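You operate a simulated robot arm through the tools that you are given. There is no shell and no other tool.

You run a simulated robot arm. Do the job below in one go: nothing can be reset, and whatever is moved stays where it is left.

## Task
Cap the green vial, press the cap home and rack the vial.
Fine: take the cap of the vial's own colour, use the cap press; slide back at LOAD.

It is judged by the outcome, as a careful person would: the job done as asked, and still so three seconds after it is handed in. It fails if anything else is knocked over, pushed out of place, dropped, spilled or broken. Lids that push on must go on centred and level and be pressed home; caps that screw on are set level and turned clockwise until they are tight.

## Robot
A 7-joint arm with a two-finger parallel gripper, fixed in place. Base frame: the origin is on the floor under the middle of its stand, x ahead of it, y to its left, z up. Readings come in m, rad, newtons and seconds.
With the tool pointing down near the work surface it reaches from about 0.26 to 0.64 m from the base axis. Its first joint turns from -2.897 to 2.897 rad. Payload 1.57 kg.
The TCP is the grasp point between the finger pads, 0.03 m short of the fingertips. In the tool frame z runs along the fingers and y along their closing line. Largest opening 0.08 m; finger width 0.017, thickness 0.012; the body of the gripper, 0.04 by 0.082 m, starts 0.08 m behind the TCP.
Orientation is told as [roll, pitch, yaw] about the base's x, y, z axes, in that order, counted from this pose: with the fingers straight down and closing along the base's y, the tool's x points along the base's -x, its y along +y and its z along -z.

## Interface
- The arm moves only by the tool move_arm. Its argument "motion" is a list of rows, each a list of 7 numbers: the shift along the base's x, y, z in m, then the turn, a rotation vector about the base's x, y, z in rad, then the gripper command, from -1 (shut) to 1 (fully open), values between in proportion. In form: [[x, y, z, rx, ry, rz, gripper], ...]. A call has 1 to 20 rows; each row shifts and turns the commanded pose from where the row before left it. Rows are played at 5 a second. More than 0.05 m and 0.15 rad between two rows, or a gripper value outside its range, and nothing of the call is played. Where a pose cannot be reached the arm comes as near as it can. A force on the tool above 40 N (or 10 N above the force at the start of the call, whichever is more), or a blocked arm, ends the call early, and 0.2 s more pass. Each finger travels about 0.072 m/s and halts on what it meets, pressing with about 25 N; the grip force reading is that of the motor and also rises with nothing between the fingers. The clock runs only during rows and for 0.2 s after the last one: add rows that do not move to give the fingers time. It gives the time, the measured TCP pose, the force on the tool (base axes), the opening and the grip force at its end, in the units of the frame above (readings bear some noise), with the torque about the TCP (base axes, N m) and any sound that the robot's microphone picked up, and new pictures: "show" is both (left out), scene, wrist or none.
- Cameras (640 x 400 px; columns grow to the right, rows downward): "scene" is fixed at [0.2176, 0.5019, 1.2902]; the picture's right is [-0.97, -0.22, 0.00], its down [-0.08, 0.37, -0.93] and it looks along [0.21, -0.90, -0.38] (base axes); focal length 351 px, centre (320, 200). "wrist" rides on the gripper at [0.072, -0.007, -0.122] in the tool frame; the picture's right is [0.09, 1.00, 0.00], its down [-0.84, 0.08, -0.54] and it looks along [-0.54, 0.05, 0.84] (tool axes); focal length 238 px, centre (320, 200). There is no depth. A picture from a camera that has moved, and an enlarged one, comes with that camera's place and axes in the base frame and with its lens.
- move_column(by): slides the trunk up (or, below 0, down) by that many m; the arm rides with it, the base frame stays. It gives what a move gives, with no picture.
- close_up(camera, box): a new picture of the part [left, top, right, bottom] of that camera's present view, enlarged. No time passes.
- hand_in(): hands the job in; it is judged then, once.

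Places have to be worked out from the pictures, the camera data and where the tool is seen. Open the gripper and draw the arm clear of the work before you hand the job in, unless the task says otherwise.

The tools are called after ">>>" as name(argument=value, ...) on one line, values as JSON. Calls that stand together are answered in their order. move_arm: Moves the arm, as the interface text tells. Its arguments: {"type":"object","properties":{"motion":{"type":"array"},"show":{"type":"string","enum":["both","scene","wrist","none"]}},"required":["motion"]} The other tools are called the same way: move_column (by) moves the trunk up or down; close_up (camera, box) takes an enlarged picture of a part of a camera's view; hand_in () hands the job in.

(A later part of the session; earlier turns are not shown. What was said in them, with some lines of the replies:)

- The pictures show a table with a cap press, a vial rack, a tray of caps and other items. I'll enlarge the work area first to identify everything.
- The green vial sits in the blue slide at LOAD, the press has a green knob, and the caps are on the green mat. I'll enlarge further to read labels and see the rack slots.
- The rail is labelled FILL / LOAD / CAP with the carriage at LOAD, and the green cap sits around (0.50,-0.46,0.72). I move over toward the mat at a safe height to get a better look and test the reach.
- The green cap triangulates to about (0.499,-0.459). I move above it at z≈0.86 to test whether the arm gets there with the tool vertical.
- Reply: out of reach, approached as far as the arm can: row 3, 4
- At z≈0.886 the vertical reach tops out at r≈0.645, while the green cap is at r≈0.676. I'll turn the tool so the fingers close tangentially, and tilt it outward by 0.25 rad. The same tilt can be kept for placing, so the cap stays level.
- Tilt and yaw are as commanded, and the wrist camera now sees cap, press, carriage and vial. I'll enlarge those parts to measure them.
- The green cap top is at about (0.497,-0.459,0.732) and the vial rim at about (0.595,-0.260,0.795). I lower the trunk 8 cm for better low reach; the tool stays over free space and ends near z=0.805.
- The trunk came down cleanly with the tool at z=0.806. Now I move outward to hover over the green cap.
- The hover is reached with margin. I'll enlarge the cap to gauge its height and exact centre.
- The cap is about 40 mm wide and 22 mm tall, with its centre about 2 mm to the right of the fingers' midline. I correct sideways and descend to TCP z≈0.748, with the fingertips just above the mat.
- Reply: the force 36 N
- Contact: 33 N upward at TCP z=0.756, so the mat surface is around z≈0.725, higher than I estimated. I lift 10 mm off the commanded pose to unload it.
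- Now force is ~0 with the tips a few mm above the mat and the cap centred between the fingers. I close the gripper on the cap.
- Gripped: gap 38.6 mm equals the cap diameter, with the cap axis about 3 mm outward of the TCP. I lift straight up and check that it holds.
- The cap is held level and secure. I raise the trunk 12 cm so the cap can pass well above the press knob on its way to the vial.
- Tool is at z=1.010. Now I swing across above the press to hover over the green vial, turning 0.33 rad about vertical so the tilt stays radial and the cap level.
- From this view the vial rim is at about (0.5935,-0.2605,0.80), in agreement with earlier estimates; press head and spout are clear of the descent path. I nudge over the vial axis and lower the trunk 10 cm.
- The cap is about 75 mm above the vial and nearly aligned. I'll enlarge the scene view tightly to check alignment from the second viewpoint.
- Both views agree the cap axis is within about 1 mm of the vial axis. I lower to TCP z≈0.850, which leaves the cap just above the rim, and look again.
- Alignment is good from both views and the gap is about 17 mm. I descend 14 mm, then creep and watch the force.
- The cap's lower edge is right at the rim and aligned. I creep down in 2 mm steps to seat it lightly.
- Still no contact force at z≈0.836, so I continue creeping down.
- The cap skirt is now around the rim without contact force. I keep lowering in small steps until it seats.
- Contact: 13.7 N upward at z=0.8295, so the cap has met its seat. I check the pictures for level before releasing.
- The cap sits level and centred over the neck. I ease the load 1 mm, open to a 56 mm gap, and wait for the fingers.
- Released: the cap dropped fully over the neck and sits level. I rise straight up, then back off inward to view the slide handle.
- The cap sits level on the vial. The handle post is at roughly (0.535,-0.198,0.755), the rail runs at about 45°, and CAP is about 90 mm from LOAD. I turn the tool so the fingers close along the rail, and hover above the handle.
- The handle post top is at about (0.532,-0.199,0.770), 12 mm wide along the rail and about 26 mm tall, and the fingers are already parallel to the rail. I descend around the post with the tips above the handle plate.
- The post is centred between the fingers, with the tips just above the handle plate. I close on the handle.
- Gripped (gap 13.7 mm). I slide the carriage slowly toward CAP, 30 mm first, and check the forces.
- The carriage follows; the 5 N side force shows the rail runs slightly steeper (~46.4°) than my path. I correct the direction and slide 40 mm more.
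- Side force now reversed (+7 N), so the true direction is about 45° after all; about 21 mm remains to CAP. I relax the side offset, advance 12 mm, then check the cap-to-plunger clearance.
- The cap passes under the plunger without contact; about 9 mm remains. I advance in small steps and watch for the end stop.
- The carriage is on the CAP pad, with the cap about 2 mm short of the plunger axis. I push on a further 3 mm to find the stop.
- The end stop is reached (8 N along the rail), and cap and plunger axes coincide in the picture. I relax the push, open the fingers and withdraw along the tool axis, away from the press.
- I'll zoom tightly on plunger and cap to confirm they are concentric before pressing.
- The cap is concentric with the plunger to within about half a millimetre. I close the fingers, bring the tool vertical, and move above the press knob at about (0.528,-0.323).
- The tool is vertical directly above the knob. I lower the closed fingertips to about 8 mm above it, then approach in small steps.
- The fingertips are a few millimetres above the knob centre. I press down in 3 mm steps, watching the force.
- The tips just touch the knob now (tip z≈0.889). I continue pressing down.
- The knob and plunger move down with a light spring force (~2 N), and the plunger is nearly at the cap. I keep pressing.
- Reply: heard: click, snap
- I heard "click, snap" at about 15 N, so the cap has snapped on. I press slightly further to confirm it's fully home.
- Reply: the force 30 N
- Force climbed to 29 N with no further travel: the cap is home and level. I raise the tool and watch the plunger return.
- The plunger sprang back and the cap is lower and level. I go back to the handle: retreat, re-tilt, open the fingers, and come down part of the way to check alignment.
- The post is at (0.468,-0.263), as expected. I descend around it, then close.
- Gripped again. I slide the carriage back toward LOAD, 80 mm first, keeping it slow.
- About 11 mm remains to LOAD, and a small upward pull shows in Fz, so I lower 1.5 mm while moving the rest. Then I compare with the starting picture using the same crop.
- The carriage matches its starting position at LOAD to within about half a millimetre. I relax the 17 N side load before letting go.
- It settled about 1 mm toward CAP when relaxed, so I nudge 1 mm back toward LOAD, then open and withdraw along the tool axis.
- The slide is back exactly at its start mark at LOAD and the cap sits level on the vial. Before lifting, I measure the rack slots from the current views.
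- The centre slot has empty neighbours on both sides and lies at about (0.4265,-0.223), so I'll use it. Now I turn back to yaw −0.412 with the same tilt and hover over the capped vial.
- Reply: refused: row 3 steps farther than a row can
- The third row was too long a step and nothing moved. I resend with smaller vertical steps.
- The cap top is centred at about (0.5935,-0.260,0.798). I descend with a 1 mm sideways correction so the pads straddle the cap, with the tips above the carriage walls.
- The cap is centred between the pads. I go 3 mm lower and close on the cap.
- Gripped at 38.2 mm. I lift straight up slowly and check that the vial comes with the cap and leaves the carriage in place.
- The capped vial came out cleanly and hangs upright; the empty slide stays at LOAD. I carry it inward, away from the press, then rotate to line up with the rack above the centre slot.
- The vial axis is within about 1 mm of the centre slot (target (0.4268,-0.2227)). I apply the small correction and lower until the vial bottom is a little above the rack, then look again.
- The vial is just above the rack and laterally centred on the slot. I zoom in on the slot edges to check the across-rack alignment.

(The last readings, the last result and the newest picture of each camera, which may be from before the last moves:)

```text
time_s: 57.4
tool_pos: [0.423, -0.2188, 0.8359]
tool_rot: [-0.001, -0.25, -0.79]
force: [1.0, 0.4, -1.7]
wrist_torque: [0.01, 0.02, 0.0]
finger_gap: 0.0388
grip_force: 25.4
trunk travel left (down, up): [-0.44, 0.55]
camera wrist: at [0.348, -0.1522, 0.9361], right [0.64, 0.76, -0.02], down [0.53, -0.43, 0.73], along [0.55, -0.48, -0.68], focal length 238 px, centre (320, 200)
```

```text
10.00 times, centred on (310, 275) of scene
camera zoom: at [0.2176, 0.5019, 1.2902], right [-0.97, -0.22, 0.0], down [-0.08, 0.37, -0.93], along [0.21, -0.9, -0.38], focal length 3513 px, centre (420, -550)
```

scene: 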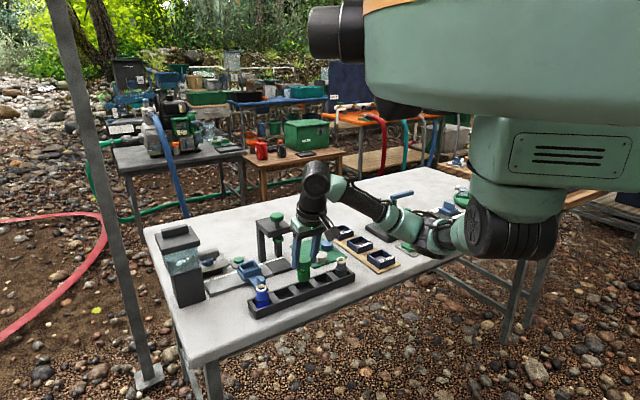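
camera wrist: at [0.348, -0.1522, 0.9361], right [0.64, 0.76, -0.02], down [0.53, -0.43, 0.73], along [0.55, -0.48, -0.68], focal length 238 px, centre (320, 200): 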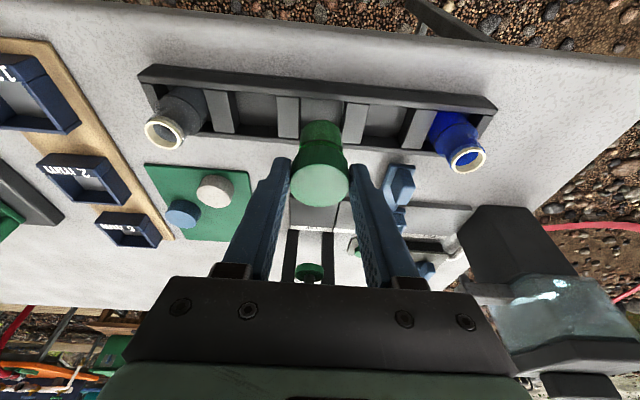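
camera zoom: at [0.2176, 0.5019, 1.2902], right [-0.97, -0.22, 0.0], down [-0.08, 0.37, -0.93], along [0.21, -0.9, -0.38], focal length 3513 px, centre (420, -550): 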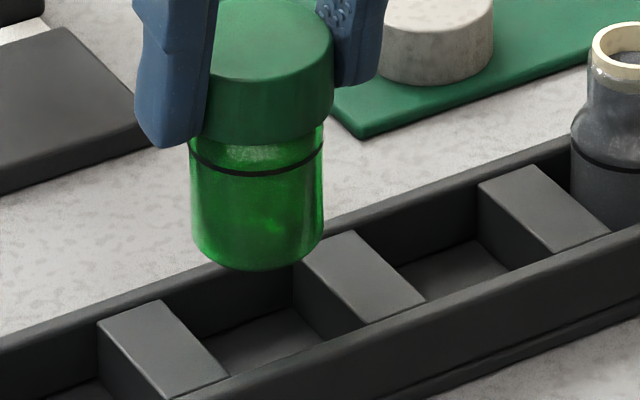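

Slot is about 38 mm wide against a 33 mm vial, and alignment is good along and across the rack. I lower in small steps, watching the force.

>>> move_arm(motion=[[0, 0, -0.006, 0, 0, 0, -1], [0, 0, -0.006, 0, 0, 0, -1], [0, 0, -0.005, 0, 0, 0, -1], [0, 0, 0, 0, 0, 0, -1]], show="none")

>>> close_up(camera="wrist", box=[260, 70, 380, 150])

>>> close_up(camera="scene", box=[290, 255, 330, 295])

```text
time_s: 58.4
tool_pos: [0.4222, -0.218, 0.8186]
tool_rot: [0.0, -0.251, -0.792]
force: [-0.5, -0.1, -0.1]
wrist_torque: [0.03, -0.02, -0.02]
finger_gap: 0.0386
grip_force: 25.4
trunk travel left (down, up): [-0.44, 0.55]
```

```text
5.00 times, centred on (320, 110) of wrist
camera zoom: at [0.3482, -0.1523, 0.9194], right [0.64, 0.76, -0.02], down [0.53, -0.43, 0.73], along [0.55, -0.48, -0.68], focal length 1192 px, centre (320, 650)
```

zoom: 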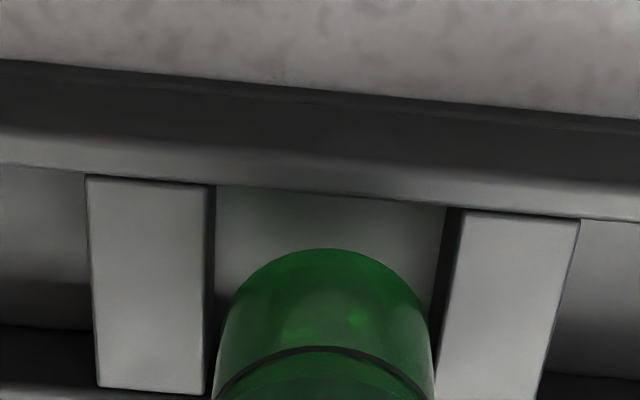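

```text
10.00 times, centred on (310, 275) of scene
camera zoom: at [0.2176, 0.5019, 1.2902], right [-0.97, -0.22, 0.0], down [-0.08, 0.37, -0.93], along [0.21, -0.9, -0.38], focal length 3513 px, centre (420, -550)
```

zoom: 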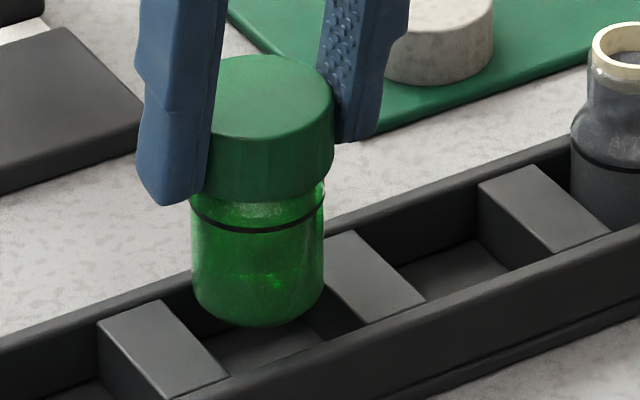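

The vial is visually inside the slot outline with margin on each side. I continue lowering in 3 mm steps with force checks.

>>> move_arm(motion=[[0, 0, -0.003, 0, 0, 0, -1], [0, 0, -0.003, 0, 0, 0, -1], [0, 0, -0.003, 0, 0, 0, -1], [0, 0, 0, 0, 0, 0, -1]], show="none")

>>> close_up(camera="scene", box=[290, 255, 330, 295])

>>> close_up(camera="wrist", box=[250, 70, 390, 200])

```text
time_s: 59.4
tool_pos: [0.422, -0.2184, 0.8086]
tool_rot: [0.0, -0.249, -0.79]
force: [-0.2, -0.1, -0.6]
wrist_torque: [-0.01, -0.04, 0.0]
finger_gap: 0.0385
grip_force: 25.0
trunk travel left (down, up): [-0.44, 0.55]
```

```text
10.00 times, centred on (310, 275) of scene
camera zoom: at [0.2176, 0.5019, 1.2902], right [-0.97, -0.22, 0.0], down [-0.08, 0.37, -0.93], along [0.21, -0.9, -0.38], focal length 3513 px, centre (420, -550)
```

zoom: 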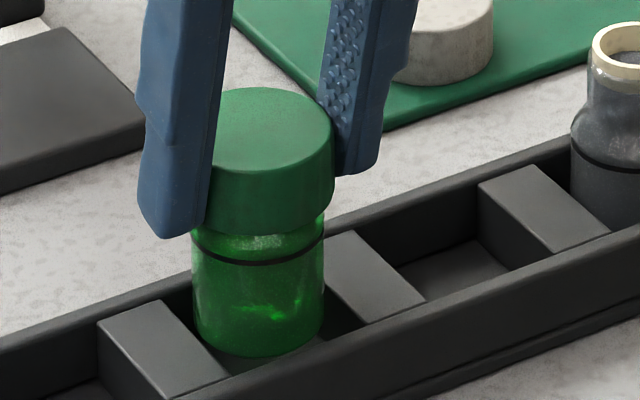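

```text
3.08 times, centred on (320, 135) of wrist
camera zoom: at [0.348, -0.1518, 0.9101], right [0.64, 0.76, -0.02], down [0.53, -0.43, 0.73], along [0.55, -0.48, -0.68], focal length 733 px, centre (320, 400)
```

zoom: 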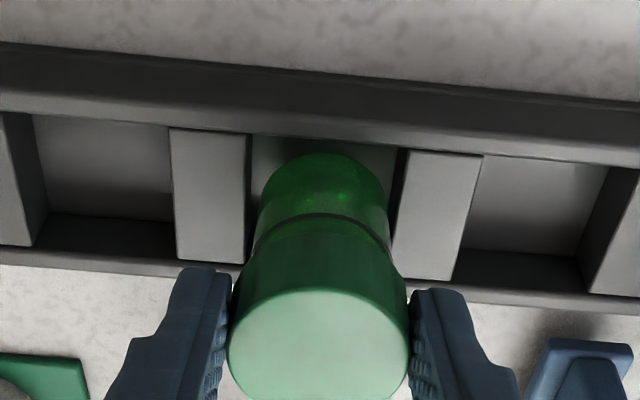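

The vial is entering the slot with no contact force. I continue down.

>>> move_arm(motion=[[0, 0, -0.003, 0, 0, 0, -1], [0, 0, -0.003, 0, 0, 0, -1], [0, 0, -0.003, 0, 0, 0, -1], [0, 0, 0, 0, 0, 0, -1]], show="none")

>>> close_up(camera="scene", box=[290, 255, 330, 295])

>>> close_up(camera="wrist", box=[250, 70, 390, 200])

```text
time_s: 60.4
tool_pos: [0.4225, -0.2186, 0.802]
tool_rot: [0.001, -0.249, -0.79]
force: [0.6, 0.7, -0.5]
wrist_torque: [0.02, 0.0, -0.01]
finger_gap: 0.0386
grip_force: 24.8
trunk travel left (down, up): [-0.44, 0.55]
```

```text
10.00 times, centred on (310, 275) of scene
camera zoom: at [0.2176, 0.5019, 1.2902], right [-0.97, -0.22, 0.0], down [-0.08, 0.37, -0.93], along [0.21, -0.9, -0.38], focal length 3513 px, centre (420, -550)
```

zoom: 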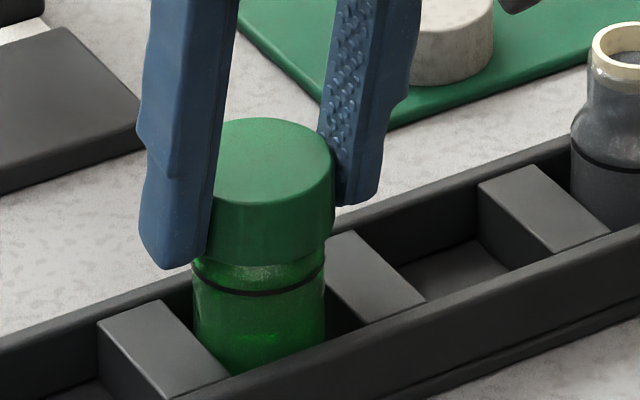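

```text
3.08 times, centred on (320, 135) of wrist
camera zoom: at [0.348, -0.1518, 0.901], right [0.64, 0.76, -0.02], down [0.53, -0.43, 0.73], along [0.55, -0.48, -0.68], focal length 733 px, centre (320, 400)
```

zoom: 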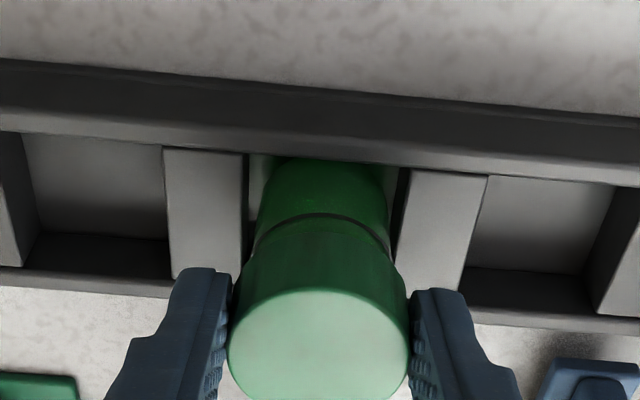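

By comparing the ring line with the gray vial, about 3–4 mm remains to the slot floor. I creep down until contact.

>>> move_arm(motion=[[0, 0, -0.0015, 0, 0, 0, -1], [0, 0, -0.0015, 0, 0, 0, -1], [0, 0, 0, 0, 0, 0, -1]], show="none")

```text
time_s: 61.2
tool_pos: [0.4223, -0.2186, 0.7973]
tool_rot: [0.001, -0.25, -0.791]
force: [-0.6, 0.0, -0.6]
wrist_torque: [-0.01, 0.02, 0.0]
finger_gap: 0.0385
grip_force: 25.1
trunk travel left (down, up): [-0.44, 0.55]
```

No contact yet at z=0.797, so I go on with 1.5 mm steps.

>>> move_arm(motion=[[0, 0, -0.0015, 0, 0, 0, -1], [0, 0, -0.0015, 0, 0, 0, -1], [0, 0, 0, 0, 0, 0, -1]], show="none")

>>> close_up(camera="scene", box=[290, 255, 330, 295])

```text
time_s: 62.0
tool_pos: [0.423, -0.2188, 0.7965]
tool_rot: [-0.001, -0.25, -0.792]
force: [-0.6, 0.3, 9.8]
wrist_torque: [0.05, 0.06, 0.05]
finger_gap: 0.0384
grip_force: 25.0
trunk travel left (down, up): [-0.44, 0.55]
```

```text
10.00 times, centred on (310, 275) of scene
camera zoom: at [0.2176, 0.5019, 1.2902], right [-0.97, -0.22, 0.0], down [-0.08, 0.37, -0.93], along [0.21, -0.9, -0.38], focal length 3513 px, centre (420, -550)
```

zoom: 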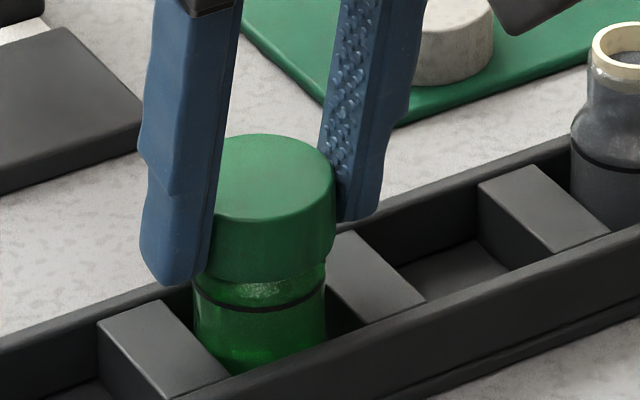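

Contact 9.8 N at z=0.7965, and the ring line now matches the gray vial's height: the vial stands on the slot floor. I ease off 1 mm and open the fingers.

>>> move_arm(motion=[[0, 0, 0.0015, 0, 0, 0, -1], [0, 0, 0, 0, 0, 0, 0.0], [0, 0, 0, 0, 0, 0, 0.3], [0, 0, 0, 0, 0, 0, 0.3], [0, 0, 0, 0, 0, 0, 0.3]])

>>> close_up(camera="scene", box=[290, 255, 330, 295])

>>> close_up(camera="wrist", box=[250, 70, 390, 200])

```text
time_s: 63.2
tool_pos: [0.4233, -0.2194, 0.797]
tool_rot: [-0.001, -0.25, -0.79]
force: [0.4, -0.9, 0.6]
wrist_torque: [-0.01, 0.02, 0.01]
finger_gap: 0.052
grip_force: 0.0
trunk travel left (down, up): [-0.44, 0.55]
camera wrist: at [0.3479, -0.1519, 0.8966], right [0.64, 0.76, -0.02], down [0.53, -0.43, 0.73], along [0.55, -0.48, -0.68], focal length 238 px, centre (320, 200)
```

scene: 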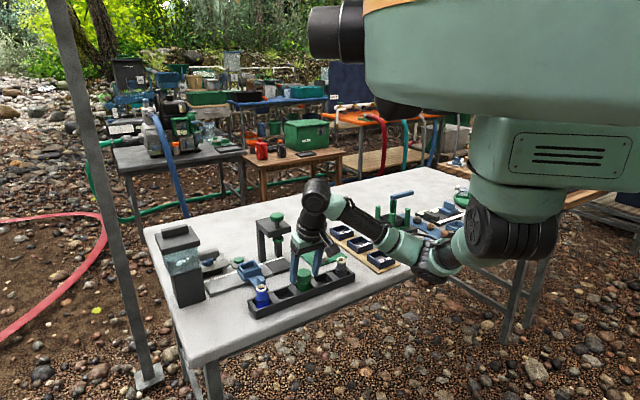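
wrist: 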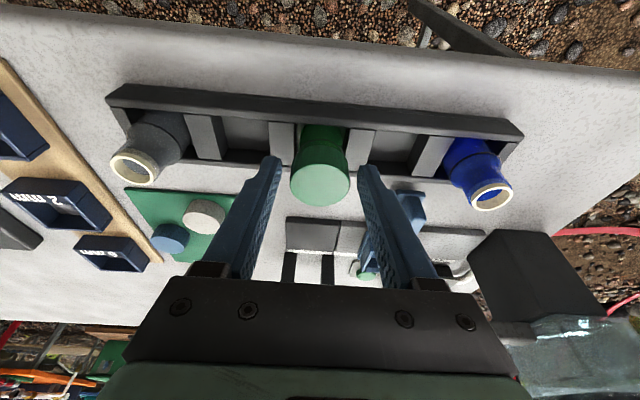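

```text
10.00 times, centred on (310, 275) of scene
camera zoom: at [0.2176, 0.5019, 1.2902], right [-0.97, -0.22, 0.0], down [-0.08, 0.37, -0.93], along [0.21, -0.9, -0.38], focal length 3513 px, centre (420, -550)
```

zoom: 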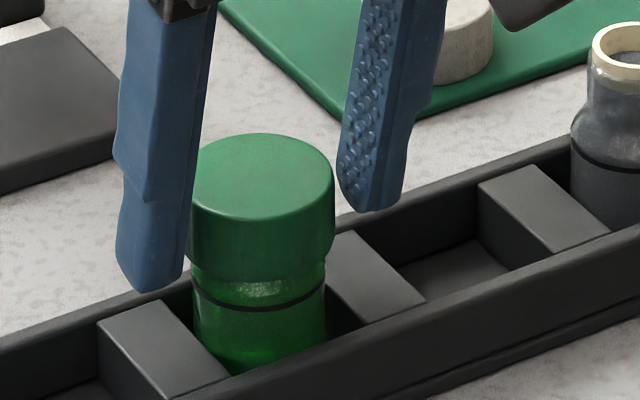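

```text
3.08 times, centred on (320, 135) of wrist
camera zoom: at [0.3479, -0.1519, 0.8966], right [0.64, 0.76, -0.02], down [0.53, -0.43, 0.73], along [0.55, -0.48, -0.68], focal length 733 px, centre (320, 400)
```

zoom: 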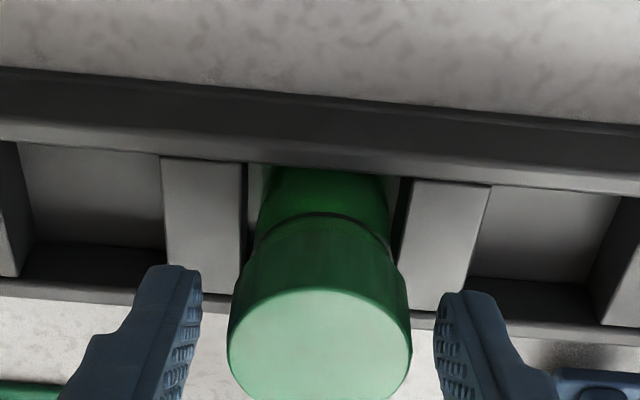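

The vial stands upright in the centre slot. I rise straight up and back the arm clear, then inspect everything.

>>> move_arm(motion=[[0, 0, 0.02, 0, 0, 0, 0.3], [0, 0, 0.04, 0, 0, 0, 0.3], [0, 0, 0.04, 0, 0, 0, 0.3], [0, 0, 0.045, 0, 0, 0, 0.3], [-0.02, 0.02, 0.03, 0, 0, 0, 0.3], [-0.03, 0.03, 0.02, 0, 0, 0, 0.3], [-0.02, 0.03, 0.02, 0, 0, 0, 0.3], [0, 0, 0, 0, 0, 0, 0.3]])

>>> close_up(camera="scene", box=[200, 240, 300, 310])

>>> close_up(camera="scene", box=[240, 200, 380, 320])

>>> close_up(camera="wrist", box=[160, 60, 480, 260])

```text
time_s: 65.0
tool_pos: [0.3532, -0.1384, 1.0117]
tool_rot: [-0.001, -0.252, -0.789]
force: [0.9, -0.8, -1.0]
wrist_torque: [0.0, 0.01, 0.0]
finger_gap: 0.0521
grip_force: 0.0
trunk travel left (down, up): [-0.44, 0.55]
camera wrist: at [0.2778, -0.0715, 1.1116], right [0.64, 0.76, -0.02], down [0.53, -0.43, 0.73], along [0.55, -0.48, -0.68], focal length 238 px, centre (320, 200)
```

scene: 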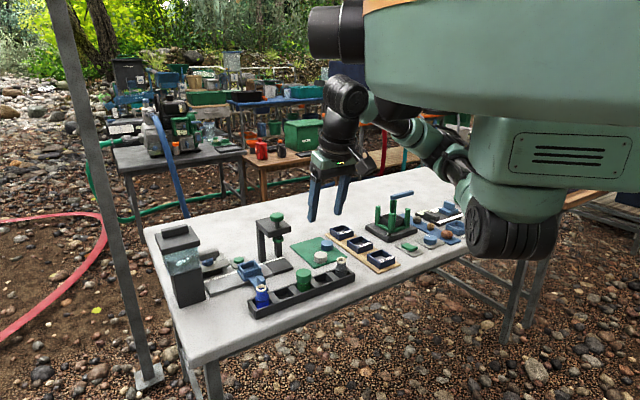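
wrist: 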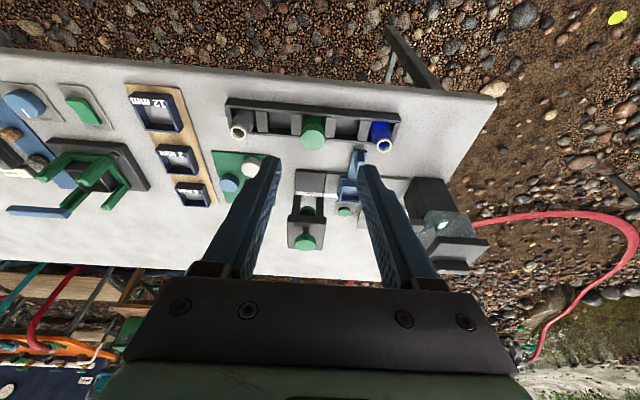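

```text
5.71 times, centred on (250, 275) of scene
camera zoom: at [0.2176, 0.5019, 1.2902], right [-0.97, -0.22, 0.0], down [-0.08, 0.37, -0.93], along [0.21, -0.9, -0.38], focal length 2007 px, centre (720, -229)
```

zoom: 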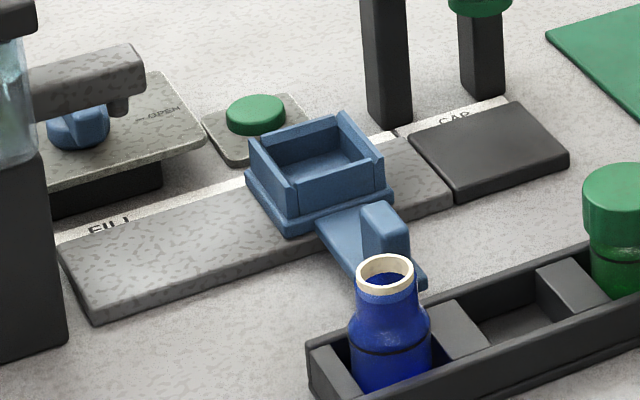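

```text
3.33 times, centred on (310, 260) of scene
camera zoom: at [0.2176, 0.5019, 1.2902], right [-0.97, -0.22, 0.0], down [-0.08, 0.37, -0.93], along [0.21, -0.9, -0.38], focal length 1171 px, centre (353, 0)
```

zoom: 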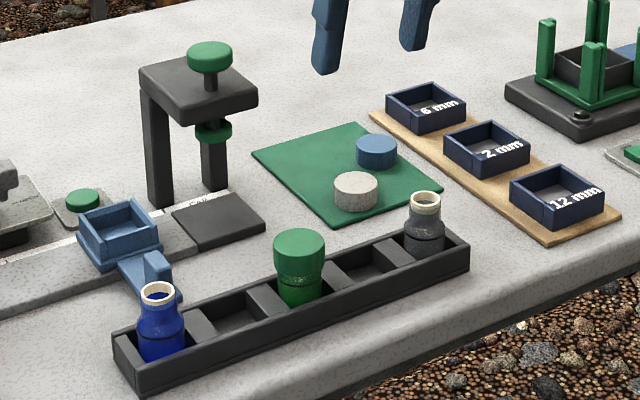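

```text
2.00 times, centred on (320, 160) of wrist
camera zoom: at [0.2778, -0.0715, 1.1116], right [0.64, 0.76, -0.02], down [0.53, -0.43, 0.73], along [0.55, -0.48, -0.68], focal length 477 px, centre (320, 280)
```

zoom: 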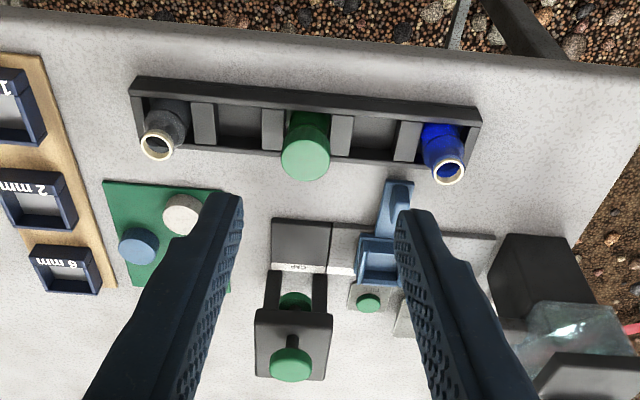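

All looks right: the green vial is capped and upright in the centre slot, the slide is back at LOAD, and the other vials, caps and bins are undisturbed. I open the gripper fully and let things settle for a moment before handing in.

>>> move_arm(motion=[[0, 0, 0.02, 0, 0, 0, 1], [0, 0, 0, 0, 0, 0, 1], [0, 0, 0, 0, 0, 0, 1]], show="scene")

```text
time_s: 65.8
tool_pos: [0.3535, -0.1392, 1.0322]
tool_rot: [-0.002, -0.252, -0.791]
force: [0.5, -0.8, -0.7]
wrist_torque: [0.0, -0.01, -0.01]
finger_gap: 0.0803
grip_force: 0.1
trunk travel left (down, up): [-0.44, 0.55]
```

scene: 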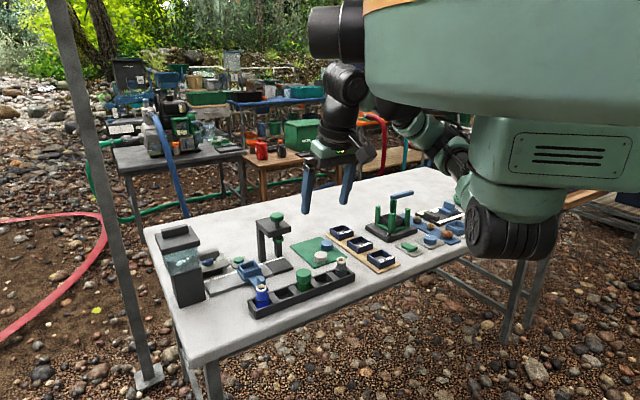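

The arm is clear with the gripper open, and the scene is stable as described. I hand the job in.

>>> hand_in()

```text
The job is handed in.
```

The green vial is capped with the green cap, pressed home and standing upright in the centre slot of the rack. I've handed the job in; no verdict has come back yet.

- **Cap:** it went on centred and level. The press gave a "click, snap", and pushing on to 29 N moved it no further.
- **Slide:** it is back at LOAD, matching its starting position in the pictures to about half a millimetre.
- **Contact:** while reaching for the cap, the fingertips pressed on the mat or table at about 33 N. I lifted off at once, and the pictures afterwards show nothing shifted there.
- **Everything else:** the other vials, caps and bins look undisturbed. The gripper is open and the arm is clear of the work.
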